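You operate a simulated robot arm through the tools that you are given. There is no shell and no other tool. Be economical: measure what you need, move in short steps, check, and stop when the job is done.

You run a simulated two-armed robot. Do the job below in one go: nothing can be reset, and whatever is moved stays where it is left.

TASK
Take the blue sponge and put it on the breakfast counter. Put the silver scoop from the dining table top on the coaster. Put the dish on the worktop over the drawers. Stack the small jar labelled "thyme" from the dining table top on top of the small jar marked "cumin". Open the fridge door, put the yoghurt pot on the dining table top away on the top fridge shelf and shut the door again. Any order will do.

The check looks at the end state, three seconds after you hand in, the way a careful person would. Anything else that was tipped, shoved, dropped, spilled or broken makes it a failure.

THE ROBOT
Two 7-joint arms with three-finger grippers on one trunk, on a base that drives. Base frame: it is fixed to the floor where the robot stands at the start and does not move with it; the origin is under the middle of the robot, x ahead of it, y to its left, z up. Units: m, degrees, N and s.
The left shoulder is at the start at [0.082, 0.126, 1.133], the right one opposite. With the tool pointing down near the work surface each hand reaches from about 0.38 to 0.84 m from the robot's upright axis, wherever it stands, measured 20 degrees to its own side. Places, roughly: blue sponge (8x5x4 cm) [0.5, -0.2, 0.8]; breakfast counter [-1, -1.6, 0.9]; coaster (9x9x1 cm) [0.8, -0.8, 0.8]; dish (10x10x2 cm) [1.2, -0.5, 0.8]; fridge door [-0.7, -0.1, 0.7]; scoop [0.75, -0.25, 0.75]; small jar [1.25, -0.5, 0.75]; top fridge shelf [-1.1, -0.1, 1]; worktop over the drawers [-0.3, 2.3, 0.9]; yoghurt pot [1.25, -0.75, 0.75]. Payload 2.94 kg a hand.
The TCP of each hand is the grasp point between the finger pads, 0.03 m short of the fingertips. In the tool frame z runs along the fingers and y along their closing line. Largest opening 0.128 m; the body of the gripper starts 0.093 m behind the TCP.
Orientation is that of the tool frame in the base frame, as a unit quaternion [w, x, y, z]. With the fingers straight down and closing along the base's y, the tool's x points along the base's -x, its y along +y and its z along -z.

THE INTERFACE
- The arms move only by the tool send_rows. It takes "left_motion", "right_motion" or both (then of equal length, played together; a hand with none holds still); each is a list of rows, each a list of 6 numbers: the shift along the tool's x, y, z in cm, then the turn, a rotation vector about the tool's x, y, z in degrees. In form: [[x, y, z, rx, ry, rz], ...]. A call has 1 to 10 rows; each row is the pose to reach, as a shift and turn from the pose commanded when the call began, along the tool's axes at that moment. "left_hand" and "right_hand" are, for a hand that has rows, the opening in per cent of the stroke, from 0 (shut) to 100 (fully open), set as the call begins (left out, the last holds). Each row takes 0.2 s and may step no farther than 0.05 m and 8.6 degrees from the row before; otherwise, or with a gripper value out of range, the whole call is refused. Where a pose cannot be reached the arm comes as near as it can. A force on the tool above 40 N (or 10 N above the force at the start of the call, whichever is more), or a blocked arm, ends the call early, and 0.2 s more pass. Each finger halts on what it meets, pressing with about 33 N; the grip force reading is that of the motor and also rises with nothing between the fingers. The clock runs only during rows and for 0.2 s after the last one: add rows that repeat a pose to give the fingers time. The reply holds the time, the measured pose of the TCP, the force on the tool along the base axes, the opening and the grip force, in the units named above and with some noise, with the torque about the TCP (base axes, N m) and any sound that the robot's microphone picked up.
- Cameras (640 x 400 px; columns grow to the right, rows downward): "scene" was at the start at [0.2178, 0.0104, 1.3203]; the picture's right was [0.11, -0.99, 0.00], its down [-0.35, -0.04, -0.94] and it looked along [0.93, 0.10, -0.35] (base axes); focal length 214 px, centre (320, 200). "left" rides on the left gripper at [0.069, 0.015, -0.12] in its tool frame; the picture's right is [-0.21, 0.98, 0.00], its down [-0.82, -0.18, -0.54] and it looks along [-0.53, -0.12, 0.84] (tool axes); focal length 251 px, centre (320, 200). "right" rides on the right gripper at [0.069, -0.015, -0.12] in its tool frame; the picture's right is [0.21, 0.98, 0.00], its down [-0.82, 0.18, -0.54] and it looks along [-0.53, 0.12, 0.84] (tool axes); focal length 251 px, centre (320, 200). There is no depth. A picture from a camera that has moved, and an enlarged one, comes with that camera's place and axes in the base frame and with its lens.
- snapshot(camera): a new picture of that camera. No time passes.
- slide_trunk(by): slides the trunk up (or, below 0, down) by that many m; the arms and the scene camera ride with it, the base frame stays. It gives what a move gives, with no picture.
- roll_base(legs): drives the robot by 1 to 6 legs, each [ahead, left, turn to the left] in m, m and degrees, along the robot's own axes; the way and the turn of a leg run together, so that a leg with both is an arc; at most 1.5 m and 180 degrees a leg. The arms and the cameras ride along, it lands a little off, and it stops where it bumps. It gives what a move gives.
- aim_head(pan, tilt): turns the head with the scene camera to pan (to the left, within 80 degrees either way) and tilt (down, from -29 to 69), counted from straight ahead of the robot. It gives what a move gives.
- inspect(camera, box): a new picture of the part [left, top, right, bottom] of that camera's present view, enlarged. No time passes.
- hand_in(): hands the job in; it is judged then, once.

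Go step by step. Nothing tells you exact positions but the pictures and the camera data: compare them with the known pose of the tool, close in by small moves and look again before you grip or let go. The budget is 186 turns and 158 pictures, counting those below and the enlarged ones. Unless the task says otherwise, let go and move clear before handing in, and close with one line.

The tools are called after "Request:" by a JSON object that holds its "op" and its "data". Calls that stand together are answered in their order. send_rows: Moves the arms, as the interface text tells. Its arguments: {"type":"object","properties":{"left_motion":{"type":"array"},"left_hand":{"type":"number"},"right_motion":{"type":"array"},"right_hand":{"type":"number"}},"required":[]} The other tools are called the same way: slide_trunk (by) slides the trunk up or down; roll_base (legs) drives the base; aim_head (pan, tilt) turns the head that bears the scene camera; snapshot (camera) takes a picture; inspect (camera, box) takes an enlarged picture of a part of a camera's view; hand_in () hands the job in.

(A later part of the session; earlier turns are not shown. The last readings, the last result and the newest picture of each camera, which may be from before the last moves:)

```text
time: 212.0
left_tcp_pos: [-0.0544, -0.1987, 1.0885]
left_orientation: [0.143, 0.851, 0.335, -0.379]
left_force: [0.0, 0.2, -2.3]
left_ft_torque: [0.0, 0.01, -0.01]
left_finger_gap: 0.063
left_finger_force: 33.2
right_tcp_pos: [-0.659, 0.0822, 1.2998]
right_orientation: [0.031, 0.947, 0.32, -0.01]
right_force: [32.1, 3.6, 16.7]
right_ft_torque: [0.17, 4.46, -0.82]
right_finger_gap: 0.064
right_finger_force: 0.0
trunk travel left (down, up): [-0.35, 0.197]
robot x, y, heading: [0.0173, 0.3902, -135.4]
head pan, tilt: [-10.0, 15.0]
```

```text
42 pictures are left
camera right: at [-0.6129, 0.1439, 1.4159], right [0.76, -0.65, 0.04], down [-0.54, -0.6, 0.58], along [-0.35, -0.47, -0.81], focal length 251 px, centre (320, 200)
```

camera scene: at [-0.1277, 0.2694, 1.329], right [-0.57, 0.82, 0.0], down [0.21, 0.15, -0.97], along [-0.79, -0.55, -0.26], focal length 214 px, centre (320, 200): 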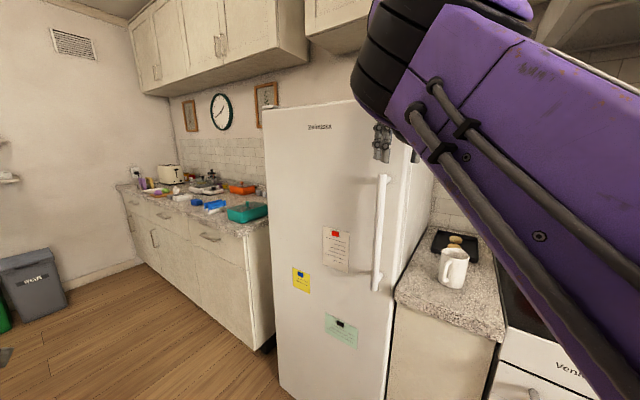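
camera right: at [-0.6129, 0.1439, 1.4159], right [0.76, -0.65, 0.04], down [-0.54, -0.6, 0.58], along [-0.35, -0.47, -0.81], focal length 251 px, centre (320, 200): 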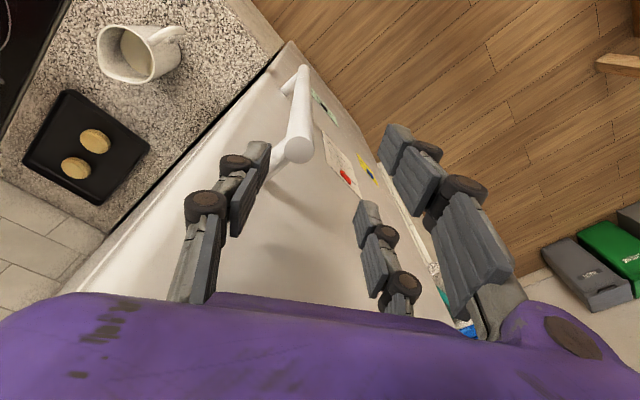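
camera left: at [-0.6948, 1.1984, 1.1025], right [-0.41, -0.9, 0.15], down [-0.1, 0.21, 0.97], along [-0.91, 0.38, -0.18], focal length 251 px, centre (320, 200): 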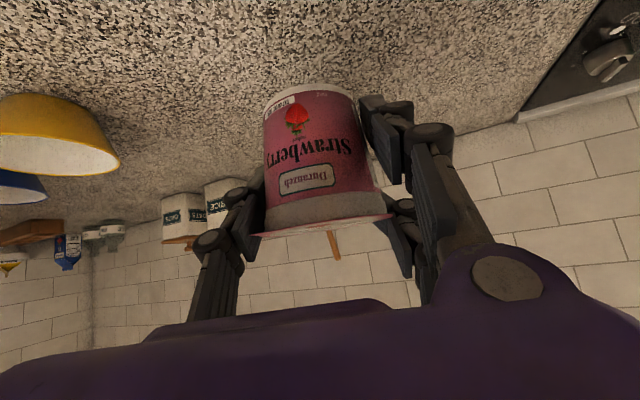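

The palm corner touched the door (not a reach limit): the hand must be turned squarer to the door. I back off, retract the hand and reposition the robot so the hand can point straight at the door.

Request:
{"op": "roll_base", "data": {"legs": [[-0.08, 0, 0]]}}

Request:
{"op": "send_rows", "data": {"right_motion": [[4, 0, 0, 0, 0, 0], [8, 0, 0, 0, 0, 0], [12, 0, 0, 0, 0, 4], [12, 0, 0, 0, 0, 9]]}}

Request:
{"op": "roll_base", "data": {"legs": [[0, 0, -20], [0.12, 0.24, 0]]}}

Request:
{"op": "aim_head", "data": {"pan": -12, "tilt": 20}}

Request:
{"op": "snapshot", "data": {"camera": "scene"}}

Request:
{"op": "snapshot", "data": {"camera": "right"}}

```text
time: 212.6
left_tcp_pos: [-0.0547, -0.1976, 1.0867]
left_orientation: [0.144, 0.852, 0.335, -0.376]
left_force: [0.0, -0.1, -2.3]
left_ft_torque: [0.03, 0.04, 0.0]
left_finger_gap: 0.0631
left_finger_force: 32.6
right_tcp_pos: [-0.6592, 0.0822, 1.2993]
right_orientation: [0.031, 0.947, 0.321, -0.009]
right_force: [23.7, 7.5, -5.4]
right_ft_torque: [-1.22, 3.17, -0.95]
right_finger_gap: 0.0642
right_finger_force: 0.1
trunk travel left (down, up): [-0.35, 0.197]
robot x, y, heading: [0.0193, 0.3917, -135.4]
head pan, tilt: [-10.0, 15.0]
stopped in leg 1: the robot was blocked; the commanded pose is now the measured one
```

```text
time: 213.6
left_tcp_pos: [-0.059, -0.1997, 1.0874]
left_orientation: [0.144, 0.852, 0.334, -0.376]
left_force: [-0.9, -0.3, -1.3]
left_ft_torque: [-0.02, 0.03, 0.01]
left_finger_gap: 0.0632
left_finger_force: 33.0
right_tcp_pos: [-0.5689, 0.1531, 1.2916]
right_orientation: [0.033, 0.969, 0.245, -0.006]
right_force: [-0.1, 0.4, 0.2]
right_ft_torque: [-0.01, -0.04, 0.01]
right_finger_gap: 0.0639
right_finger_force: 0.0
trunk travel left (down, up): [-0.35, 0.197]
robot x, y, heading: [0.0177, 0.3882, -135.6]
head pan, tilt: [-10.0, 15.0]
```

```text
time: 217.4
left_tcp_pos: [-0.2662, -0.4036, 1.0872]
left_orientation: [0.077, 0.898, 0.182, -0.394]
left_force: [0.7, 0.0, -1.2]
left_ft_torque: [-0.02, 0.01, -0.02]
left_finger_gap: 0.0632
left_finger_force: 33.5
right_tcp_pos: [-0.625, 0.1007, 1.2917]
right_orientation: [0.031, 0.997, 0.073, -0.011]
right_force: [-0.6, -0.3, 0.0]
right_ft_torque: [-0.01, 0.0, 0.02]
right_finger_gap: 0.0641
right_finger_force: 0.2
trunk travel left (down, up): [-0.35, 0.197]
robot x, y, heading: [0.01, 0.1299, -155.3]
head pan, tilt: [-10.0, 15.0]
```

```text
time: 218.1
left_tcp_pos: [-0.2651, -0.4034, 1.0877]
left_orientation: [0.076, 0.898, 0.182, -0.394]
left_force: [0.2, 0.3, -1.5]
left_ft_torque: [0.02, 0.03, 0.01]
left_finger_gap: 0.0632
left_finger_force: 32.8
right_tcp_pos: [-0.6246, 0.1018, 1.2906]
right_orientation: [0.031, 0.997, 0.074, -0.011]
right_force: [-0.1, 0.8, -0.9]
right_ft_torque: [0.04, 0.03, 0.03]
right_finger_gap: 0.064
right_finger_force: 0.0
trunk travel left (down, up): [-0.35, 0.197]
robot x, y, heading: [0.005, 0.1264, -155.4]
head pan, tilt: [-12.0, 20.0]
```

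```text
41 pictures are left
camera scene: at [-0.1945, 0.052, 1.321], right [-0.22, 0.98, 0.0], down [0.33, 0.08, -0.94], along [-0.92, -0.21, -0.34], focal length 214 px, centre (320, 200)
```

scene: 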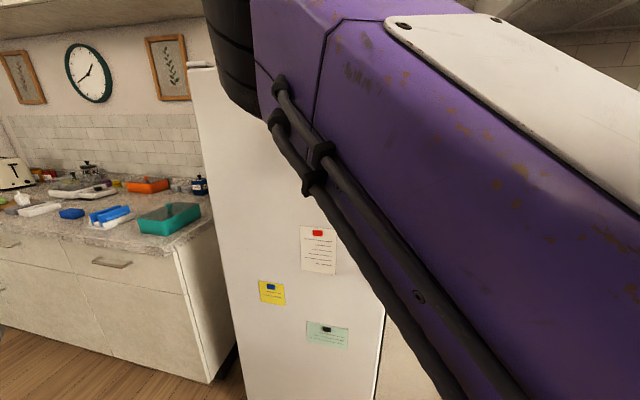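

```text
40 pictures are left
camera right: at [-0.5569, 0.1344, 1.4084], right [0.36, -0.93, 0.05], down [-0.78, -0.26, 0.57], along [-0.52, -0.24, -0.82], focal length 251 px, centre (320, 200)
```

right: 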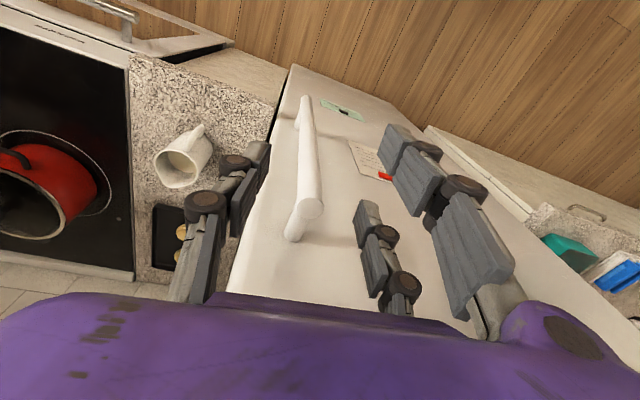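

Now the hand is square (az. 188°). Bar top at (-0.673, 0.089). Move forward over it, then down.

Request:
{"op": "send_rows", "data": {"right_motion": [[-2.3, 0, 0, 0, 0, 0], [-4.6, 0, 0, 0, 0, 0], [-4.6, 0, 2, 0, 0, 0]]}}

Request:
{"op": "snapshot", "data": {"camera": "right"}}

```text
time: 218.6
left_tcp_pos: [-0.2639, -0.4015, 1.0865]
left_orientation: [0.076, 0.897, 0.182, -0.395]
left_force: [0.2, 0.0, -2.2]
left_ft_torque: [0.0, 0.01, 0.0]
left_finger_gap: 0.0633
left_finger_force: 32.8
right_tcp_pos: [-0.6563, 0.0961, 1.2938]
right_orientation: [0.032, 0.997, 0.07, -0.004]
right_force: [0.8, 0.3, 0.5]
right_ft_torque: [0.01, -0.01, -0.02]
right_finger_gap: 0.0638
right_finger_force: 0.0
trunk travel left (down, up): [-0.35, 0.197]
robot x, y, heading: [0.0077, 0.1246, -155.2]
head pan, tilt: [-12.0, 20.0]
stopped in row 2 (right hand): the force on the tool passed its limit at 81 N (the readings are from after the stop); the commanded pose is now the measured one
```

```text
39 pictures are left
camera right: at [-0.5887, 0.1284, 1.4111], right [0.35, -0.93, 0.06], down [-0.79, -0.26, 0.56], along [-0.51, -0.24, -0.83], focal length 251 px, centre (320, 200)
```

right: 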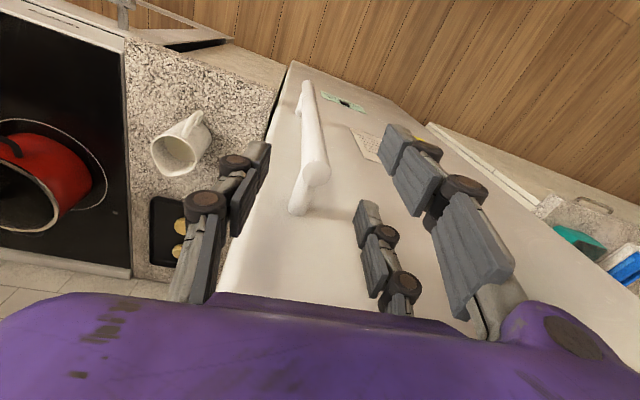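

The palm is thicker than thought and still touches. I back off slightly and tilt the hand 21° so the palm stays away from the door.

Request:
{"op": "send_rows", "data": {"right_motion": [[1.2, 0, 0, 0, -5, 0], [1.5, 0, 0, 0, -12, 0], [1.5, 0, 0, 0, -18, 0], [1.5, 0, 0, 0, -24, 0]]}}

Request:
{"op": "snapshot", "data": {"camera": "right"}}

```text
time: 219.6
left_tcp_pos: [-0.2641, -0.4025, 1.0864]
left_orientation: [0.076, 0.897, 0.181, -0.395]
left_force: [-0.1, -0.1, -1.3]
left_ft_torque: [0.01, 0.0, 0.01]
left_finger_gap: 0.0633
left_finger_force: 32.7
right_tcp_pos: [-0.6449, 0.1051, 1.2911]
right_orientation: [0.049, 0.975, 0.056, -0.209]
right_force: [-0.7, 0.4, -0.2]
right_ft_torque: [0.0, 0.01, -0.03]
right_finger_gap: 0.0639
right_finger_force: 0.2
trunk travel left (down, up): [-0.35, 0.197]
robot x, y, heading: [0.0123, 0.1237, -155.3]
head pan, tilt: [-12.0, 20.0]
```

```text
38 pictures are left
camera right: at [-0.5349, 0.1396, 1.3703], right [0.32, -0.95, -0.02], down [-0.5, -0.19, 0.84], along [-0.8, -0.26, -0.54], focal length 251 px, centre (320, 200)
```

right: 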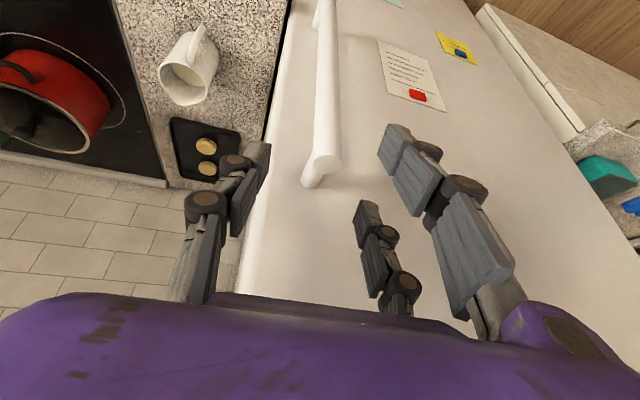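

Request:
{"op": "send_rows", "data": {"right_motion": [[0.4, 0.4, 2.5, 0, 0, 0], [0.8, 0.4, 5, 0, 0, 0], [1, 0.4, 7.5, 0, 0, 0], [1, 0.4, 9.4, 0, 0, 0]]}}

Request:
{"op": "snapshot", "data": {"camera": "right"}}

```text
time: 220.6
left_tcp_pos: [-0.2673, -0.4022, 1.0862]
left_orientation: [0.076, 0.898, 0.181, -0.394]
left_force: [0.2, -0.7, -1.5]
left_ft_torque: [0.06, -0.03, 0.0]
left_finger_gap: 0.0629
left_finger_force: 32.6
right_tcp_pos: [-0.6705, 0.0862, 1.2027]
right_orientation: [0.046, 0.975, 0.062, -0.211]
right_force: [-1.4, 0.1, -0.4]
right_ft_torque: [0.0, 0.0, 0.02]
right_finger_gap: 0.064
right_finger_force: 0.0
trunk travel left (down, up): [-0.35, 0.197]
robot x, y, heading: [0.0102, 0.1268, -155.4]
head pan, tilt: [-12.0, 20.0]
```

```text
37 pictures are left
camera right: at [-0.562, 0.1206, 1.282], right [0.33, -0.94, -0.03], down [-0.5, -0.2, 0.84], along [-0.8, -0.27, -0.54], focal length 251 px, centre (320, 200)
```

right: 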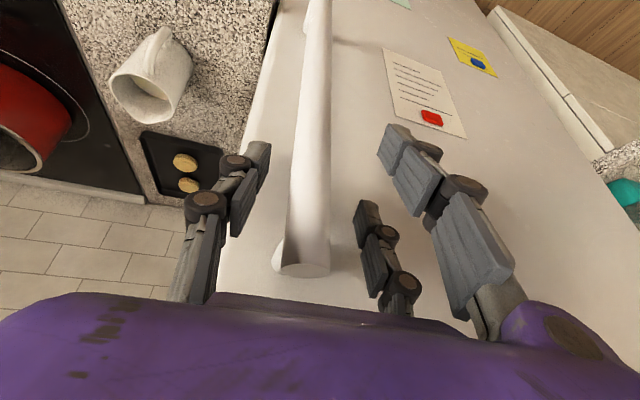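

The bar is between the fingers. Close.

Request:
{"op": "send_rows", "data": {"right_motion": [[0, 0, 0, 0, 0, 0], [0, 0, 0, 0, 0, 0], [0, 0, 0, 0, 0, 0]], "right_hand": 0}}

Request:
{"op": "snapshot", "data": {"camera": "right"}}

```text
time: 221.4
left_tcp_pos: [-0.2661, -0.3986, 1.0895]
left_orientation: [0.078, 0.898, 0.181, -0.394]
left_force: [-1.0, -1.5, -1.1]
left_ft_torque: [0.01, 0.01, 0.03]
left_finger_gap: 0.0632
left_finger_force: 33.1
right_tcp_pos: [-0.6716, 0.0922, 1.2022]
right_orientation: [0.045, 0.975, 0.058, -0.21]
right_force: [0.4, 26.3, -5.8]
right_ft_torque: [1.27, -0.11, -0.31]
right_finger_gap: 0.0226
right_finger_force: 45.8
trunk travel left (down, up): [-0.35, 0.197]
robot x, y, heading: [0.0063, 0.124, -155.3]
head pan, tilt: [-12.0, 20.0]
```

```text
36 pictures are left
camera right: at [-0.5622, 0.1273, 1.2816], right [0.32, -0.95, -0.03], down [-0.5, -0.19, 0.84], along [-0.8, -0.26, -0.54], focal length 251 px, centre (320, 200)
```

right: 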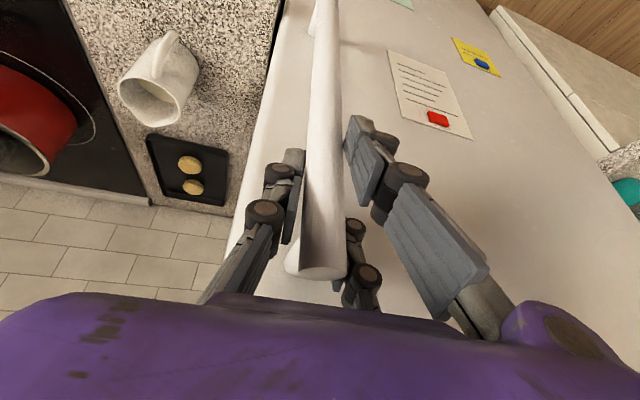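

Gripped. Now pull the door open along its arc, first 10 cm.

Request:
{"op": "send_rows", "data": {"right_motion": [[2.2, 0.4, -1, 0, 0, 0], [4.5, 1.1, -1.9, 0, 0, 0], [6.7, 1.9, -2.9, 0, 0, 0], [8.9, 2.8, -3.8, 0, 0, 0]]}}

```text
time: 222.2
left_tcp_pos: [-0.265, -0.4071, 1.0846]
left_orientation: [0.076, 0.898, 0.185, -0.391]
left_force: [0.1, 0.3, -1.7]
left_ft_torque: [-0.01, 0.06, 0.02]
left_finger_gap: 0.0631
left_finger_force: 33.3
right_tcp_pos: [-0.6136, 0.0806, 1.2056]
right_orientation: [0.064, 0.975, 0.053, -0.206]
right_force: [-7.6, -24.3, -20.9]
right_ft_torque: [0.23, -0.54, -0.31]
right_finger_gap: 0.0242
right_finger_force: 44.8
trunk travel left (down, up): [-0.35, 0.197]
robot x, y, heading: [0.0093, 0.1236, -155.0]
head pan, tilt: [-12.0, 20.0]
stopped in row 3 (right hand): the force on the tool passed its limit at 63 N (the readings are from after the stop); the commanded pose is now the measured one
```

The door is opening (about 7°). Continue along the arc with smaller steps.

Request:
{"op": "send_rows", "data": {"right_motion": [[1.4, 0.8, -0.4, 0, 0, 0], [2.9, 1.6, -0.9, 0, 0, 0], [4.4, 2.5, -1.5, 0, 0, 0], [6, 3.5, -2.1, 0, 0, 0], [7.7, 4.6, -2.8, 0, 0, 0], [9.4, 5.9, -3.5, 0, 0, 0]]}}

Request:
{"op": "snapshot", "data": {"camera": "scene"}}

```text
time: 222.5
left_tcp_pos: [-0.2611, -0.4076, 1.0862]
left_orientation: [0.077, 0.897, 0.186, -0.392]
left_force: [0.6, 0.0, -0.9]
left_ft_torque: [-0.02, 0.07, 0.03]
left_finger_gap: 0.0629
left_finger_force: 32.8
right_tcp_pos: [-0.6094, 0.0794, 1.2054]
right_orientation: [0.071, 0.975, 0.051, -0.205]
right_force: [-7.2, -22.0, -16.7]
right_ft_torque: [0.23, -0.43, -0.25]
right_finger_gap: 0.0249
right_finger_force: 45.3
trunk travel left (down, up): [-0.35, 0.197]
robot x, y, heading: [0.0077, 0.1217, -155.1]
head pan, tilt: [-12.0, 20.0]
stopped in row 1 (right hand): the force on the tool passed its limit at 47 N (the readings are from after the stop); the commanded pose is now the measured one
```

```text
35 pictures are left
camera scene: at [-0.1958, 0.0464, 1.3205], right [-0.23, 0.97, 0.0], down [0.33, 0.08, -0.94], along [-0.91, -0.21, -0.34], focal length 214 px, centre (320, 200)
```

scene: 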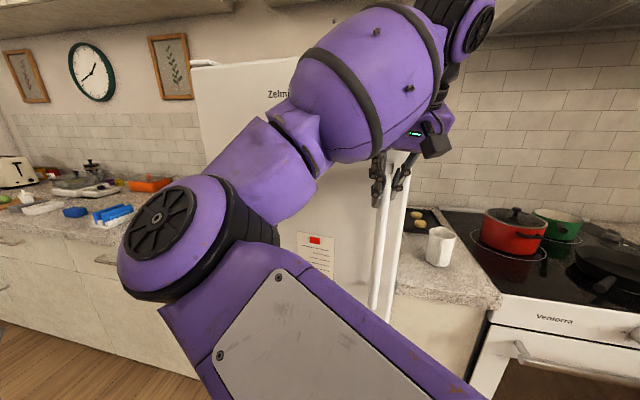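

The grip has a side preload that trips the force limit. I relax it by yielding in the direction of the force.

Request:
{"op": "send_rows", "data": {"right_motion": [[0.3, 1, 1, 0, 0, 0], [0.4, 1.4, 1.3, 0, 0, 0]]}}

```text
time: 223.1
left_tcp_pos: [-0.2619, -0.4055, 1.0863]
left_orientation: [0.077, 0.897, 0.184, -0.394]
left_force: [0.6, -0.3, -1.6]
left_ft_torque: [0.0, 0.0, -0.03]
left_finger_gap: 0.0631
left_finger_force: 32.7
right_tcp_pos: [-0.6109, 0.0802, 1.2072]
right_orientation: [0.081, 0.973, 0.036, -0.214]
right_force: [-1.9, -6.4, 2.0]
right_ft_torque: [0.92, -1.81, -0.06]
right_finger_gap: 0.026
right_finger_force: 44.3
trunk travel left (down, up): [-0.35, 0.197]
robot x, y, heading: [0.0082, 0.128, -155.2]
head pan, tilt: [-12.0, 20.0]
```

Relaxed. Continue pulling in small steps, letting the hand turn with the door.

Request:
{"op": "send_rows", "data": {"right_motion": [[0.9, 0.4, -0.35, 0.5, -0.2, 1.1], [1.7, 0.8, -0.7, 1, -0.35, 2.2], [2.6, 1.2, -1, 1.5, -0.5, 3.3], [3.5, 1.7, -1.4, 2.1, -0.7, 4.5]]}}

```text
time: 223.6
left_tcp_pos: [-0.2631, -0.4121, 1.0833]
left_orientation: [0.077, 0.897, 0.188, -0.392]
left_force: [-0.4, 0.1, -1.8]
left_ft_torque: [-0.03, -0.01, 0.02]
left_finger_gap: 0.0633
left_finger_force: 33.0
right_tcp_pos: [-0.607, 0.0798, 1.2058]
right_orientation: [0.084, 0.973, 0.014, -0.213]
right_force: [-7.6, -36.0, -17.5]
right_ft_torque: [2.84, 0.01, 0.5]
right_finger_gap: 0.0271
right_finger_force: 45.0
trunk travel left (down, up): [-0.35, 0.197]
robot x, y, heading: [0.0059, 0.1252, -154.5]
head pan, tilt: [-12.0, 20.0]
stopped in row 2 (right hand): the force on the tool passed its limit at 46 N (the readings are from after the stop); the commanded pose is now the measured one
```

Pulling by the pinch binds. The door is already ajar; I release the bar, back off and look, then open it by its free edge.

Request:
{"op": "send_rows", "data": {"right_motion": [[0, 0, 0, 0, 0, 0], [0, 0, 0, 0, 0, 0], [0, 0, 0, 0, 0, 0]], "right_hand": 55}}

Request:
{"op": "snapshot", "data": {"camera": "right"}}

Request:
{"op": "inspect", "data": {"camera": "scene", "box": [280, 80, 480, 330]}}

```text
time: 224.4
left_tcp_pos: [-0.261, -0.404, 1.0874]
left_orientation: [0.079, 0.897, 0.186, -0.393]
left_force: [1.2, 0.4, -1.2]
left_ft_torque: [-0.02, 0.0, 0.02]
left_finger_gap: 0.063
left_finger_force: 33.2
right_tcp_pos: [-0.6038, 0.0897, 1.2083]
right_orientation: [0.083, 0.972, 0.008, -0.218]
right_force: [-0.4, 1.1, -0.3]
right_ft_torque: [-0.02, 0.01, 0.02]
right_finger_gap: 0.0719
right_finger_force: 0.1
trunk travel left (down, up): [-0.35, 0.197]
robot x, y, heading: [0.0087, 0.1248, -154.7]
head pan, tilt: [-12.0, 20.0]
```

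```text
34 pictures are left
camera right: at [-0.4909, 0.1234, 1.2841], right [0.24, -0.97, 0.06], down [-0.51, -0.07, 0.86], along [-0.83, -0.24, -0.51], focal length 251 px, centre (320, 200)
```

right: 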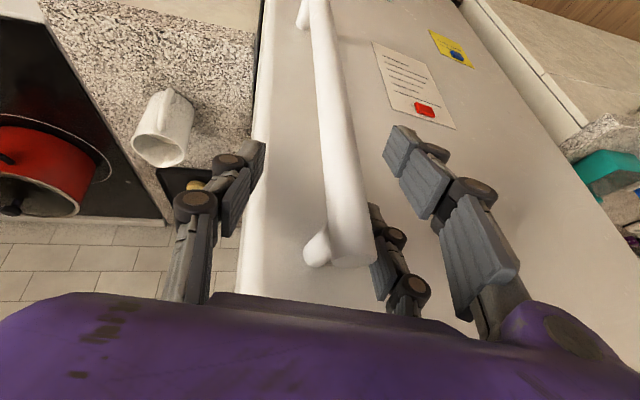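

```text
1.60 times, centred on (380, 205) of scene
camera zoom: at [-0.1934, 0.0501, 1.3211], right [-0.23, 0.97, 0.0], down [0.33, 0.08, -0.94], along [-0.92, -0.21, -0.34], focal length 343 px, centre (224, 192)
```

zoom: 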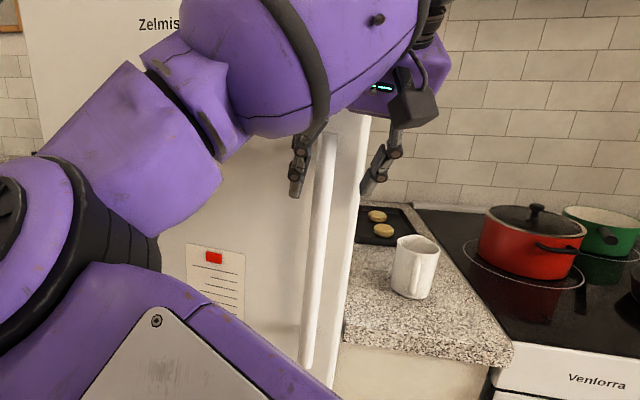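

With the fingers open I see the bar sits ~2 cm further toward -y than my arc assumed, so the hinge lies deeper. I recentre on the bar and regrip.

Request:
{"op": "send_rows", "data": {"right_motion": [[-0.3, 0.9, 0.3, 0, 0, 0], [-0.7, 1.7, 0.6, 0, 0, 0]]}}

Request:
{"op": "send_rows", "data": {"right_motion": [[0, 0, 0, 0, 0, 0], [0, 0, 0, 0, 0, 0], [0, 0, 0, 0, 0, 0]], "right_hand": 0}}

```text
time: 225.0
left_tcp_pos: [-0.2614, -0.407, 1.0873]
left_orientation: [0.078, 0.897, 0.186, -0.394]
left_force: [-0.5, -0.5, -2.3]
left_ft_torque: [0.0, 0.07, -0.03]
left_finger_gap: 0.0632
left_finger_force: 33.0
right_tcp_pos: [-0.6125, 0.0759, 1.2124]
right_orientation: [0.087, 0.972, 0.003, -0.219]
right_force: [-1.0, 0.3, -1.3]
right_ft_torque: [0.0, 0.02, 0.02]
right_finger_gap: 0.0702
right_finger_force: 0.1
trunk travel left (down, up): [-0.35, 0.197]
robot x, y, heading: [0.0066, 0.1242, -155.0]
head pan, tilt: [-12.0, 20.0]
```

```text
time: 225.8
left_tcp_pos: [-0.2599, -0.4044, 1.0876]
left_orientation: [0.078, 0.897, 0.186, -0.394]
left_force: [0.7, -0.3, -1.1]
left_ft_torque: [-0.04, 0.0, 0.03]
left_finger_gap: 0.063
left_finger_force: 32.8
right_tcp_pos: [-0.6112, 0.0786, 1.2129]
right_orientation: [0.085, 0.972, 0.002, -0.22]
right_force: [7.8, 8.7, -0.6]
right_ft_torque: [0.55, 0.1, 1.95]
right_finger_gap: 0.0228
right_finger_force: 45.4
trunk travel left (down, up): [-0.35, 0.197]
robot x, y, heading: [0.0099, 0.125, -154.9]
head pan, tilt: [-12.0, 20.0]
```

Grip is good with little preload. The arm itself is near its inner limit, so I pull with the base instead: diagonally back-left.

Request:
{"op": "roll_base", "data": {"legs": [[-0.045, 0.03, 0], [-0.04, 0.045, 0]]}}

Request:
{"op": "snapshot", "data": {"camera": "right"}}

```text
time: 227.1
left_tcp_pos: [-0.2019, -0.4194, 1.0851]
left_orientation: [0.078, 0.897, 0.188, -0.392]
left_force: [-0.4, 0.8, -2.1]
left_ft_torque: [-0.02, 0.0, 0.0]
left_finger_gap: 0.0629
left_finger_force: 33.1
right_tcp_pos: [-0.5592, 0.0599, 1.2127]
right_orientation: [0.088, 0.972, 0.005, -0.22]
right_force: [-7.8, -13.7, -7.0]
right_ft_torque: [0.06, 0.0, -0.1]
right_finger_gap: 0.0196
right_finger_force: 44.7
trunk travel left (down, up): [-0.35, 0.197]
robot x, y, heading: [0.0669, 0.1124, -154.7]
head pan, tilt: [-12.0, 20.0]
stopped in leg 2: the force on the tool passed its limit at 50 N (the readings are from after the stop); the commanded pose is now the measured one
```

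```text
32 pictures are left
camera right: at [-0.445, 0.0946, 1.2869], right [0.24, -0.97, 0.07], down [-0.5, -0.06, 0.86], along [-0.83, -0.24, -0.5], focal length 251 px, centre (320, 200)
```

right: 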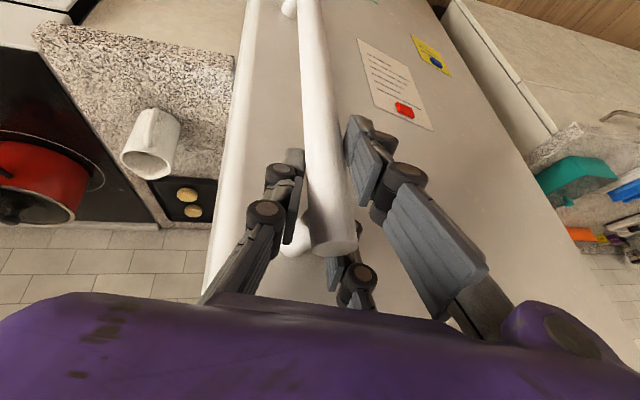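

Base pulling works (door ~15° open). I continue along the arc in small legs.

Request:
{"op": "roll_base", "data": {"legs": [[-0.022, 0.033, 0], [-0.02, 0.033, 0]]}}

Request:
{"op": "roll_base", "data": {"legs": [[-0.018, 0.036, 0], [-0.014, 0.036, 0]]}}

```text
time: 228.7
left_tcp_pos: [-0.1353, -0.4568, 1.0872]
left_orientation: [0.078, 0.897, 0.186, -0.393]
left_force: [0.4, -0.3, -0.7]
left_ft_torque: [0.01, 0.04, 0.0]
left_finger_gap: 0.0628
left_finger_force: 32.0
right_tcp_pos: [-0.4913, 0.0261, 1.2124]
right_orientation: [0.088, 0.971, 0.001, -0.222]
right_force: [5.9, 12.6, -21.8]
right_ft_torque: [-0.28, 0.8, -0.66]
right_finger_gap: 0.0195
right_finger_force: 44.0
trunk travel left (down, up): [-0.35, 0.197]
robot x, y, heading: [0.133, 0.0696, -154.8]
head pan, tilt: [-12.0, 20.0]
```

```text
time: 230.2
left_tcp_pos: [-0.0835, -0.5014, 1.0859]
left_orientation: [0.077, 0.897, 0.184, -0.394]
left_force: [0.1, -0.2, -1.2]
left_ft_torque: [0.01, 0.02, -0.02]
left_finger_gap: 0.0633
left_finger_force: 32.9
right_tcp_pos: [-0.4348, -0.0112, 1.2125]
right_orientation: [0.084, 0.971, -0.011, -0.221]
right_force: [7.0, 9.6, -5.1]
right_ft_torque: [-0.32, 0.2, -1.02]
right_finger_gap: 0.0212
right_finger_force: 45.2
trunk travel left (down, up): [-0.35, 0.197]
robot x, y, heading: [0.1857, 0.0245, -154.7]
head pan, tilt: [-12.0, 20.0]
stopped in leg 2: the force on the tool passed its limit at 43 N (the readings are from after the stop); the commanded pose is now the measured one
```

The door is ~32° open, and I must not get closer to the table corner. I release the bar, retract the hand up and back, and go around to push the door from its inner side.

Request:
{"op": "send_rows", "data": {"right_motion": [[0, 0, 0, 0, 0, 0], [0, 0, 0, 0, 0, 0], [0, 0, -3, 0, 0, 0], [0, 0, -7, 0, 0, 0], [1, 0, -11, 0, 0, 0], [4, 0, -12, 0, 0, 0], [7, 0, -12, 0, 0, 0]], "right_hand": 60}}

Request:
{"op": "roll_base", "data": {"legs": [[-0.14, -0.3, 0]]}}

Request:
{"op": "aim_head", "data": {"pan": -5, "tilt": 25}}

Request:
{"op": "snapshot", "data": {"camera": "scene"}}

```text
time: 231.6
left_tcp_pos: [-0.0847, -0.5046, 1.0845]
left_orientation: [0.077, 0.897, 0.186, -0.393]
left_force: [1.1, -1.4, -2.1]
left_ft_torque: [0.02, 0.02, -0.01]
left_finger_gap: 0.0632
left_finger_force: 33.6
right_tcp_pos: [-0.3932, 0.0212, 1.2391]
right_orientation: [0.048, 0.986, -0.04, -0.156]
right_force: [-4.4, -7.9, 0.1]
right_ft_torque: [0.49, -0.36, -0.1]
right_finger_gap: 0.0843
right_finger_force: 5.3
trunk travel left (down, up): [-0.35, 0.197]
robot x, y, heading: [0.1798, 0.0267, -154.7]
head pan, tilt: [-12.0, 20.0]
stopped in row 6 (right hand): the arm was blocked; the commanded pose is now the measured one
```

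```text
time: 234.8
left_tcp_pos: [-0.0856, -0.1685, 1.0856]
left_orientation: [0.078, 0.897, 0.185, -0.394]
left_force: [-0.1, -1.0, -1.2]
left_ft_torque: [0.01, 0.0, 0.0]
left_finger_gap: 0.0633
left_finger_force: 32.7
right_tcp_pos: [-0.3927, 0.3579, 1.2403]
right_orientation: [0.048, 0.986, -0.042, -0.157]
right_force: [-0.5, -0.7, 0.2]
right_ft_torque: [0.02, 0.01, 0.03]
right_finger_gap: 0.0767
right_finger_force: 0.1
trunk travel left (down, up): [-0.35, 0.197]
robot x, y, heading: [0.1866, 0.3596, -155.0]
head pan, tilt: [-12.0, 20.0]
```

```text
time: 235.5
left_tcp_pos: [-0.0854, -0.1695, 1.0861]
left_orientation: [0.078, 0.897, 0.185, -0.393]
left_force: [-0.5, 0.8, -2.6]
left_ft_torque: [-0.01, 0.01, 0.0]
left_finger_gap: 0.063
left_finger_force: 33.0
right_tcp_pos: [-0.3916, 0.358, 1.2388]
right_orientation: [0.047, 0.986, -0.043, -0.156]
right_force: [-0.9, -0.5, -0.9]
right_ft_torque: [0.0, -0.01, -0.01]
right_finger_gap: 0.0767
right_finger_force: 0.1
trunk travel left (down, up): [-0.35, 0.197]
robot x, y, heading: [0.1826, 0.3587, -154.9]
head pan, tilt: [-5.0, 25.0]
```

```text
31 pictures are left
camera scene: at [-0.0136, 0.2744, 1.3129], right [-0.34, 0.94, 0.0], down [0.4, 0.15, -0.91], along [-0.85, -0.31, -0.42], focal length 214 px, centre (320, 200)
```

scene: 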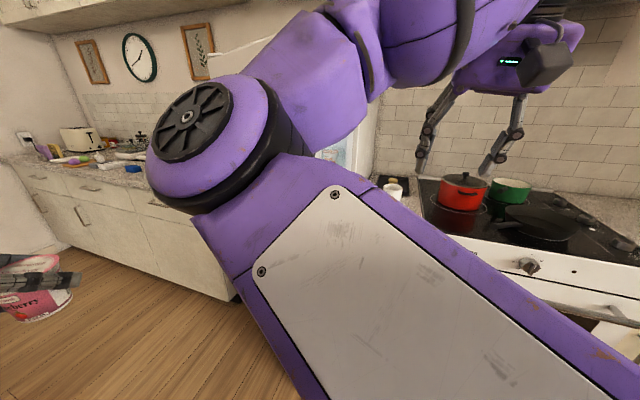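

Request:
{"op": "snapshot", "data": {"camera": "right"}}

```text
30 pictures are left
camera right: at [-0.2884, 0.3762, 1.3299], right [0.14, -0.99, 0.04], down [-0.62, -0.05, 0.78], along [-0.77, -0.13, -0.62], focal length 251 px, centre (320, 200)
```

right: 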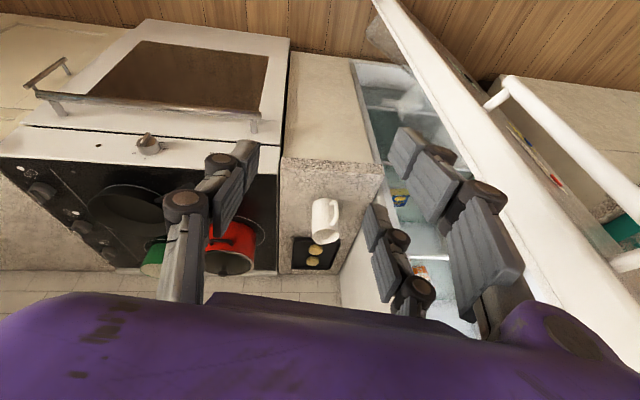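

I can see into the ajar fridge: the door's free edge is near (-0.485, 0.10). I close the fingers, drive the hand to the inner side of the door, and sweep it open by turning the robot to the left.

Request:
{"op": "send_rows", "data": {"right_motion": [[0, 0, 0, 0, 0, 0], [0, 0, 0, 0, 0, 0], [0, 0, 0, 0, 0, 0]], "right_hand": 0}}

Request:
{"op": "roll_base", "data": {"legs": [[0.249, 0.06, 0], [0, 0, 25]]}}

Request:
{"op": "snapshot", "data": {"camera": "right"}}

```text
time: 236.3
left_tcp_pos: [-0.0865, -0.1697, 1.0864]
left_orientation: [0.078, 0.897, 0.185, -0.393]
left_force: [-0.2, -0.8, -2.1]
left_ft_torque: [0.01, -0.01, -0.04]
left_finger_gap: 0.0633
left_finger_force: 33.1
right_tcp_pos: [-0.3927, 0.3583, 1.2398]
right_orientation: [0.048, 0.986, -0.042, -0.156]
right_force: [-0.1, -0.4, -0.3]
right_ft_torque: [-0.01, -0.04, -0.01]
right_finger_gap: 0.0001
right_finger_force: 3.1
trunk travel left (down, up): [-0.35, 0.197]
robot x, y, heading: [0.1815, 0.3621, -155.0]
head pan, tilt: [-5.0, 25.0]
```

```text
time: 238.2
left_tcp_pos: [-0.2796, -0.3249, 1.0854]
left_orientation: [0.077, 0.898, 0.184, -0.392]
left_force: [-0.2, 0.4, -1.8]
left_ft_torque: [0.02, 0.0, 0.03]
left_finger_gap: 0.0629
left_finger_force: 32.9
right_tcp_pos: [-0.5832, 0.2071, 1.2365]
right_orientation: [0.049, 0.986, -0.047, -0.154]
right_force: [-0.6, 0.3, 1.3]
right_ft_torque: [-0.01, -0.04, 0.02]
right_finger_gap: 0.0
right_finger_force: 3.2
trunk travel left (down, up): [-0.35, 0.197]
robot x, y, heading: [-0.0128, 0.2041, -154.5]
head pan, tilt: [-5.0, 25.0]
stopped in leg 1: the robot was blocked; the commanded pose is now the measured one
```

```text
29 pictures are left
camera right: at [-0.4809, 0.2235, 1.3283], right [0.13, -0.99, 0.05], down [-0.63, -0.04, 0.78], along [-0.77, -0.13, -0.63], focal length 251 px, centre (320, 200)
```

right: 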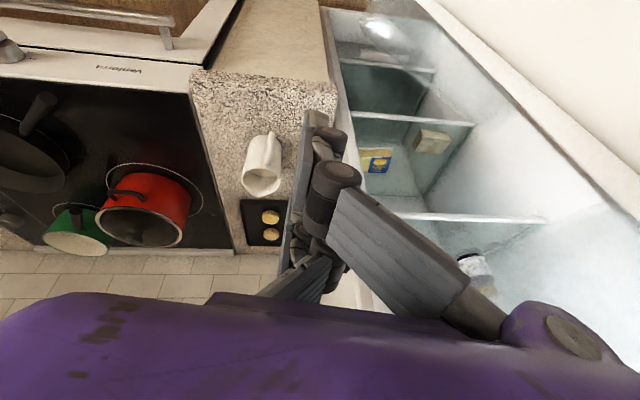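

Great view of the inside. The elbow seems to rest against the handle, but turning left frees it while the hand sweeps the door open.

Request:
{"op": "roll_base", "data": {"legs": [[0, 0, 25]]}}

Request:
{"op": "roll_base", "data": {"legs": [[0, 0, 20]]}}

Request:
{"op": "snapshot", "data": {"camera": "right"}}

```text
time: 239.2
left_tcp_pos: [-0.2226, -0.3313, 1.0917]
left_orientation: [0.097, 0.888, 0.223, -0.391]
left_force: [1.2, 0.6, -1.9]
left_ft_torque: [0.01, -0.03, 0.02]
left_finger_gap: 0.0633
left_finger_force: 33.2
right_tcp_pos: [-0.5677, 0.1813, 1.2382]
right_orientation: [0.071, 0.985, -0.024, -0.155]
right_force: [-0.4, 0.0, 0.7]
right_ft_torque: [0.04, -0.01, 0.01]
right_finger_gap: 0.0002
right_finger_force: 2.8
trunk travel left (down, up): [-0.35, 0.197]
robot x, y, heading: [-0.0071, 0.2073, -149.8]
head pan, tilt: [-5.0, 25.0]
stopped in leg 1: the robot was blocked; the commanded pose is now the measured one
```

```text
time: 240.3
left_tcp_pos: [-0.1434, -0.339, 1.0973]
left_orientation: [0.124, 0.87, 0.276, -0.389]
left_force: [-0.1, 0.1, -1.4]
left_ft_torque: [0.02, 0.02, -0.02]
left_finger_gap: 0.063
left_finger_force: 33.7
right_tcp_pos: [-0.5406, 0.1425, 1.2384]
right_orientation: [0.099, 0.983, 0.01, -0.154]
right_force: [0.9, -0.5, 0.1]
right_ft_torque: [0.03, -0.01, 0.0]
right_finger_gap: 0.0
right_finger_force: 3.2
trunk travel left (down, up): [-0.35, 0.197]
robot x, y, heading: [-0.0058, 0.2133, -142.7]
head pan, tilt: [-5.0, 25.0]
stopped in leg 1: the robot was blocked; the commanded pose is now the measured one
```

```text
28 pictures are left
camera right: at [-0.439, 0.1792, 1.3268], right [0.25, -0.96, 0.12], down [-0.61, -0.06, 0.79], along [-0.75, -0.27, -0.6], focal length 251 px, centre (320, 200)
```

right: 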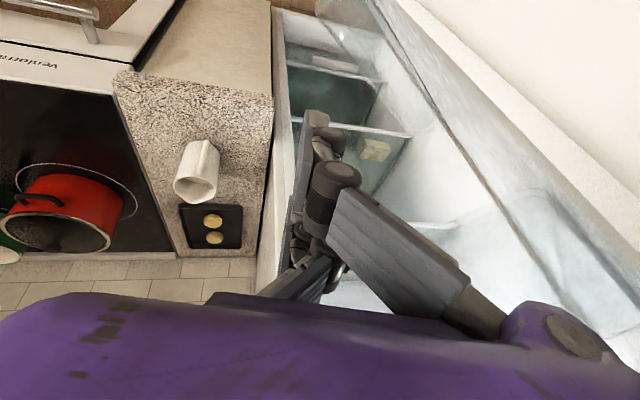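

The forearm hooks the door edge from inside; I pull with the base (back-left) to drag the edge open.

Request:
{"op": "roll_base", "data": {"legs": [[-0.06, 0.12, 0]]}}

Request:
{"op": "roll_base", "data": {"legs": [[0, 0.06, 15]]}}

Request:
{"op": "snapshot", "data": {"camera": "right"}}

```text
time: 240.9
left_tcp_pos: [-0.1477, -0.3418, 1.0918]
left_orientation: [0.121, 0.872, 0.275, -0.385]
left_force: [0.2, -0.1, -1.9]
left_ft_torque: [-0.02, -0.01, 0.02]
left_finger_gap: 0.0629
left_finger_force: 33.5
right_tcp_pos: [-0.5416, 0.1431, 1.2389]
right_orientation: [0.103, 0.982, -0.001, -0.158]
right_force: [-0.9, -0.6, -0.6]
right_ft_torque: [0.0, -0.01, -0.03]
right_finger_gap: 0.0
right_finger_force: 2.4
trunk travel left (down, up): [-0.35, 0.197]
robot x, y, heading: [0.0008, 0.2124, -143.0]
head pan, tilt: [-5.0, 25.0]
stopped in leg 1: the robot was blocked; the commanded pose is now the measured one
```

```text
time: 241.6
left_tcp_pos: [-0.1449, -0.345, 1.09]
left_orientation: [0.12, 0.873, 0.276, -0.384]
left_force: [0.1, 0.2, -1.2]
left_ft_torque: [-0.02, 0.03, 0.0]
left_finger_gap: 0.0632
left_finger_force: 33.3
right_tcp_pos: [-0.5386, 0.1423, 1.2384]
right_orientation: [0.107, 0.982, -0.006, -0.158]
right_force: [0.6, -0.1, 0.7]
right_ft_torque: [0.03, 0.02, -0.01]
right_finger_gap: 0.0
right_finger_force: 3.3
trunk travel left (down, up): [-0.35, 0.197]
robot x, y, heading: [0.0007, 0.2172, -142.9]
head pan, tilt: [-5.0, 25.0]
stopped in leg 1: the robot was blocked; the commanded pose is now the measured one
```

```text
27 pictures are left
camera right: at [-0.4357, 0.1788, 1.3242], right [0.23, -0.96, 0.14], down [-0.61, -0.03, 0.8], along [-0.76, -0.26, -0.59], focal length 251 px, centre (320, 200)
```

right: 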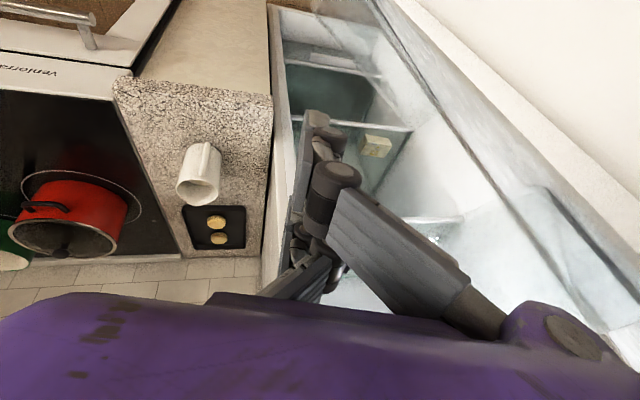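

Request:
{"op": "snapshot", "data": {"camera": "scene"}}

```text
26 pictures are left
camera scene: at [-0.1655, 0.1055, 1.3149], right [-0.53, 0.85, 0.0], down [0.35, 0.22, -0.91], along [-0.77, -0.48, -0.41], focal length 214 px, centre (320, 200)
```

scene: 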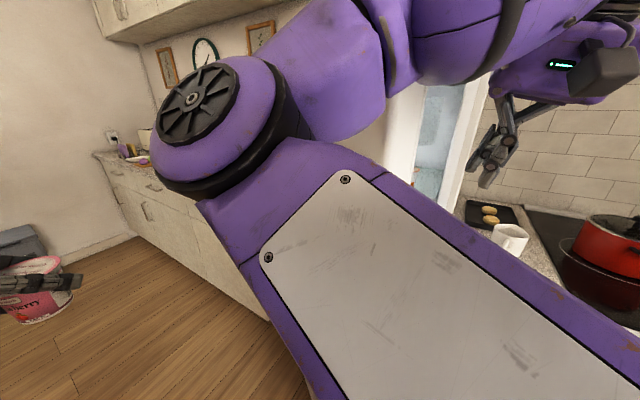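

The arm straddles the door, so it jams. I retrace my path out, then approach from the +y side facing along the fridge front, so the whole arm stays on the inner side of the door.

Request:
{"op": "roll_base", "data": {"legs": [[0, 0, -11.5]]}}

Request:
{"op": "roll_base", "data": {"legs": [[-0.25, -0.06, 0]]}}

```text
time: 242.8
left_tcp_pos: [-0.2614, -0.314, 1.084]
left_orientation: [0.079, 0.897, 0.19, -0.39]
left_force: [0.3, 0.9, -1.3]
left_ft_torque: [-0.04, -0.01, 0.02]
left_finger_gap: 0.0631
left_finger_force: 33.0
right_tcp_pos: [-0.5538, 0.2393, 1.2338]
right_orientation: [0.085, 0.978, -0.099, -0.164]
right_force: [0.3, 0.0, -0.4]
right_ft_torque: [-0.05, 0.03, 0.0]
right_finger_gap: 0.0
right_finger_force: 3.2
trunk travel left (down, up): [-0.35, 0.197]
robot x, y, heading: [0.0036, 0.2132, -154.2]
head pan, tilt: [-5.0, 25.0]
```

```text
time: 244.6
left_tcp_pos: [-0.0608, -0.1514, 1.084]
left_orientation: [0.08, 0.897, 0.191, -0.39]
left_force: [-0.2, -0.1, -0.9]
left_ft_torque: [0.03, 0.04, -0.01]
left_finger_gap: 0.063
left_finger_force: 32.7
right_tcp_pos: [-0.3556, 0.3998, 1.2322]
right_orientation: [0.083, 0.978, -0.099, -0.164]
right_force: [-0.1, -0.6, -0.2]
right_ft_torque: [-0.02, -0.01, -0.02]
right_finger_gap: 0.0002
right_finger_force: 2.6
trunk travel left (down, up): [-0.35, 0.197]
robot x, y, heading: [0.2031, 0.3787, -154.3]
head pan, tilt: [-5.0, 25.0]
```

Request:
{"op": "roll_base", "data": {"legs": [[-0.239, -0.495, 0], [0, 0, 59], [0.29, -0.46, 0]]}}

Request:
{"op": "aim_head", "data": {"pan": -25, "tilt": 25}}

Request:
{"op": "snapshot", "data": {"camera": "scene"}}

```text
time: 256.2
left_tcp_pos: [0.0362, 0.1814, 1.0839]
left_orientation: [0.262, 0.686, 0.609, -0.3]
left_force: [0.2, -0.4, -1.4]
left_ft_torque: [-0.01, 0.02, 0.01]
left_finger_gap: 0.063
left_finger_force: 32.7
right_tcp_pos: [-0.5881, 0.2137, 1.233]
right_orientation: [0.154, 0.899, 0.396, -0.101]
right_force: [-0.3, 0.4, -0.3]
right_ft_torque: [-0.02, 0.0, -0.01]
right_finger_gap: 0.0003
right_finger_force: 3.2
trunk travel left (down, up): [-0.35, 0.197]
robot x, y, heading: [-0.2853, 0.6808, -95.3]
head pan, tilt: [-5.0, 25.0]
```

```text
time: 257.1
left_tcp_pos: [0.0357, 0.1814, 1.0836]
left_orientation: [0.26, 0.687, 0.609, -0.3]
left_force: [-0.2, -0.1, -1.6]
left_ft_torque: [0.0, 0.01, -0.01]
left_finger_gap: 0.063
left_finger_force: 33.0
right_tcp_pos: [-0.5883, 0.2124, 1.2333]
right_orientation: [0.154, 0.9, 0.396, -0.101]
right_force: [-1.2, 1.0, 0.1]
right_ft_torque: [-0.02, -0.01, -0.02]
right_finger_gap: 0.0003
right_finger_force: 3.0
trunk travel left (down, up): [-0.35, 0.197]
robot x, y, heading: [-0.2883, 0.6777, -95.3]
head pan, tilt: [-25.0, 25.0]
```

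```text
25 pictures are left
camera scene: at [-0.3404, 0.4759, 1.3129], right [-0.87, 0.5, 0.0], down [0.21, 0.37, -0.91], along [-0.45, -0.78, -0.42], focal length 214 px, centre (320, 200)
```

scene: 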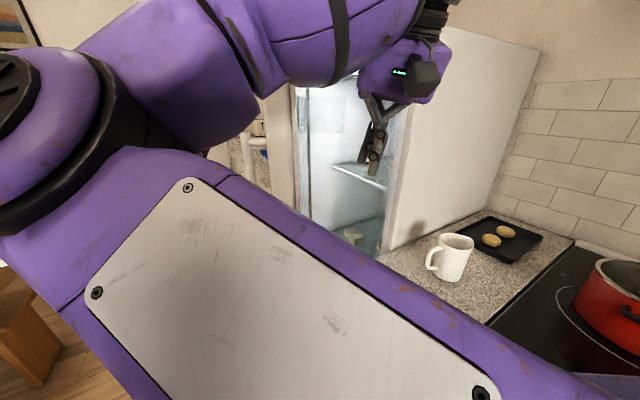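

Now hand and forearm are entirely on the inner side of the door edge. I push by driving forward with some leftward shift.

Request:
{"op": "roll_base", "data": {"legs": [[0.2, 0.04, 0], [0.15, 0.08, 0]]}}

Request:
{"op": "snapshot", "data": {"camera": "scene"}}

```text
time: 258.4
left_tcp_pos: [0.0501, 0.0533, 1.0813]
left_orientation: [0.258, 0.688, 0.609, -0.3]
left_force: [1.0, -1.2, -3.4]
left_ft_torque: [0.05, 0.0, -0.06]
left_finger_gap: 0.0628
left_finger_force: 33.3
right_tcp_pos: [-0.5708, 0.0879, 1.2309]
right_orientation: [0.15, 0.903, 0.391, -0.095]
right_force: [-0.2, -0.5, -1.3]
right_ft_torque: [0.07, 0.05, -0.01]
right_finger_gap: 0.0
right_finger_force: 3.3
trunk travel left (down, up): [-0.35, 0.197]
robot x, y, heading: [-0.2736, 0.5518, -95.0]
head pan, tilt: [-25.0, 25.0]
stopped in leg 1: the force on the tool passed its limit at 76 N (the readings are from after the stop); the commanded pose is now the measured one
```

```text
24 pictures are left
camera scene: at [-0.3254, 0.3462, 1.3124], right [-0.87, 0.5, 0.0], down [0.21, 0.37, -0.91], along [-0.45, -0.78, -0.42], focal length 214 px, centre (320, 200)
```

scene: 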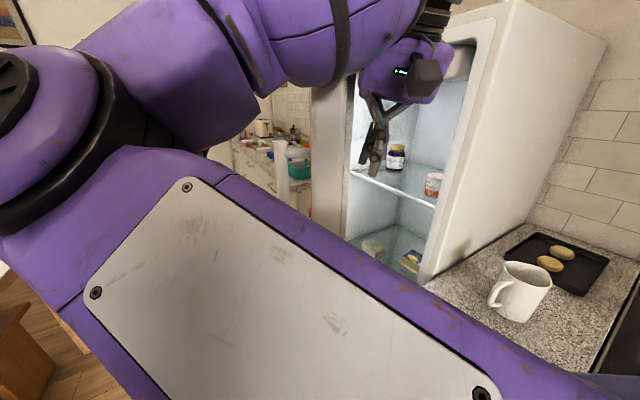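

The bump moved the door further and it swings freely. Continue pushing.

Request:
{"op": "roll_base", "data": {"legs": [[0.08, 0.05, 0]]}}

Request:
{"op": "roll_base", "data": {"legs": [[0.08, 0.06, 0]]}}

Request:
{"op": "roll_base", "data": {"legs": [[0.06, 0.08, 0]]}}

Request:
{"op": "snapshot", "data": {"camera": "scene"}}

```text
time: 259.3
left_tcp_pos: [0.0638, 0.0306, 1.0841]
left_orientation: [0.259, 0.688, 0.607, -0.302]
left_force: [1.2, -0.2, -1.6]
left_ft_torque: [-0.01, 0.03, -0.05]
left_finger_gap: 0.063
left_finger_force: 33.1
right_tcp_pos: [-0.5559, 0.0767, 1.2341]
right_orientation: [0.15, 0.908, 0.38, -0.088]
right_force: [9.3, 26.8, 3.3]
right_ft_torque: [-0.6, -0.91, -0.45]
right_finger_gap: 0.0
right_finger_force: 3.1
trunk travel left (down, up): [-0.35, 0.197]
robot x, y, heading: [-0.259, 0.525, -95.2]
head pan, tilt: [-25.0, 25.0]
stopped in leg 1: the force on the tool passed its limit at 91 N (the readings are from after the stop); the commanded pose is now the measured one
```

```text
time: 260.0
left_tcp_pos: [0.0687, 0.025, 1.0839]
left_orientation: [0.26, 0.688, 0.607, -0.302]
left_force: [1.3, 0.7, -1.4]
left_ft_torque: [-0.02, 0.01, -0.01]
left_finger_gap: 0.063
left_finger_force: 32.9
right_tcp_pos: [-0.5526, 0.074, 1.232]
right_orientation: [0.15, 0.91, 0.378, -0.084]
right_force: [6.9, 23.0, 6.3]
right_ft_torque: [-0.64, -0.87, -0.3]
right_finger_gap: 0.0001
right_finger_force: 2.6
trunk travel left (down, up): [-0.35, 0.197]
robot x, y, heading: [-0.2537, 0.5194, -95.3]
head pan, tilt: [-25.0, 25.0]
stopped in leg 1: the force on the tool passed its limit at 53 N (the readings are from after the stop); the commanded pose is now the measured one
```

```text
time: 260.8
left_tcp_pos: [0.0762, 0.0187, 1.0836]
left_orientation: [0.26, 0.688, 0.608, -0.301]
left_force: [-0.2, -0.8, -1.7]
left_ft_torque: [0.01, 0.02, -0.03]
left_finger_gap: 0.0633
left_finger_force: 32.6
right_tcp_pos: [-0.5436, 0.0704, 1.2312]
right_orientation: [0.149, 0.911, 0.376, -0.081]
right_force: [7.2, 21.5, 5.1]
right_ft_torque: [-0.6, -0.72, -0.39]
right_finger_gap: 0.0
right_finger_force: 3.5
trunk travel left (down, up): [-0.35, 0.197]
robot x, y, heading: [-0.2447, 0.5122, -95.4]
head pan, tilt: [-25.0, 25.0]
stopped in leg 1: the force on the tool passed its limit at 45 N (the readings are from after the stop); the commanded pose is now the measured one
```

```text
23 pictures are left
camera scene: at [-0.2993, 0.3157, 1.3136], right [-0.86, 0.5, 0.0], down [0.21, 0.36, -0.91], along [-0.46, -0.78, -0.42], focal length 214 px, centre (320, 200)
```

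scene: 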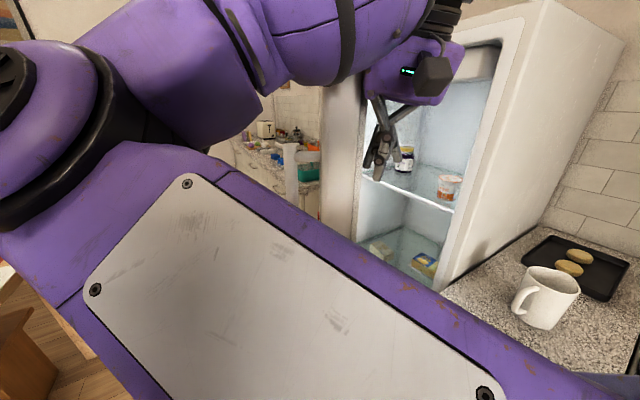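

The door is stiff; fast base moves overshoot the force limit. I push slowly with the arm along its closing line (which points in the door's opening direction).

Request:
{"op": "send_rows", "data": {"right_motion": [[0, 1, 0.2, 0, 0, 0], [0, 2, 0.4, 0, 0, 0], [0, 3, 0.6, 0, 0, 0], [0, 4, 0.8, 0, 0, 0], [0, 5, 1, 0, 0, 0], [0, 6, 1.2, 0, 0, 0], [0, 7, 1.5, 0, 0, 0], [0, 8, 1.7, 0, 0, 0], [0, 9, 1.9, 0, 0, 0], [0, 10, 2.1, 0, 0, 0]]}}

```text
time: 261.2
left_tcp_pos: [0.0754, 0.0206, 1.0839]
left_orientation: [0.26, 0.687, 0.607, -0.302]
left_force: [0.4, 0.3, -1.7]
left_ft_torque: [0.0, -0.03, 0.02]
left_finger_gap: 0.0631
left_finger_force: 32.8
right_tcp_pos: [-0.5449, 0.069, 1.2286]
right_orientation: [0.145, 0.916, 0.367, -0.079]
right_force: [11.2, 28.3, 9.6]
right_ft_torque: [-1.21, -1.08, -0.05]
right_finger_gap: 0.0
right_finger_force: 3.4
trunk travel left (down, up): [-0.35, 0.197]
robot x, y, heading: [-0.2437, 0.5184, -95.3]
head pan, tilt: [-25.0, 25.0]
stopped in row 1 (right hand): the force on the tool passed its limit at 43 N (the readings are from after the stop); the commanded pose is now the measured one
```

The reaction force shows I'm pushing on the door's end face, not its inner side. I shift the hand further inside first, then push outward.

Request:
{"op": "roll_base", "data": {"legs": [[-0.03, -0.06, 0], [0.104, -0.058, 0]]}}

Request:
{"op": "snapshot", "data": {"camera": "scene"}}

```text
time: 262.8
left_tcp_pos: [0.0072, 0.0386, 1.0823]
left_orientation: [0.259, 0.688, 0.608, -0.3]
left_force: [0.6, -0.7, -1.7]
left_ft_torque: [0.03, -0.01, -0.01]
left_finger_gap: 0.063
left_finger_force: 32.5
right_tcp_pos: [-0.6117, 0.0935, 1.2253]
right_orientation: [0.14, 0.919, 0.363, -0.071]
right_force: [5.7, 17.5, 5.1]
right_ft_torque: [-0.89, -0.48, 0.28]
right_finger_gap: 0.0
right_finger_force: 3.2
trunk travel left (down, up): [-0.35, 0.197]
robot x, y, heading: [-0.3131, 0.5372, -95.3]
head pan, tilt: [-25.0, 25.0]
stopped in leg 2: the force on the tool passed its limit at 74 N (the readings are from after the stop); the commanded pose is now the measured one
```

```text
22 pictures are left
camera scene: at [-0.3679, 0.3355, 1.3131], right [-0.86, 0.5, 0.0], down [0.21, 0.36, -0.91], along [-0.46, -0.78, -0.42], focal length 214 px, centre (320, 200)
```

scene: 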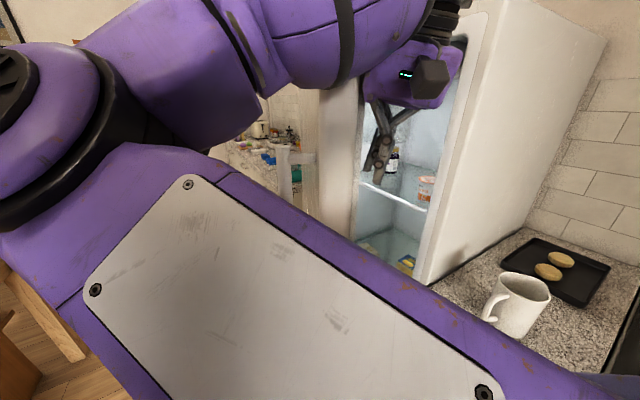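

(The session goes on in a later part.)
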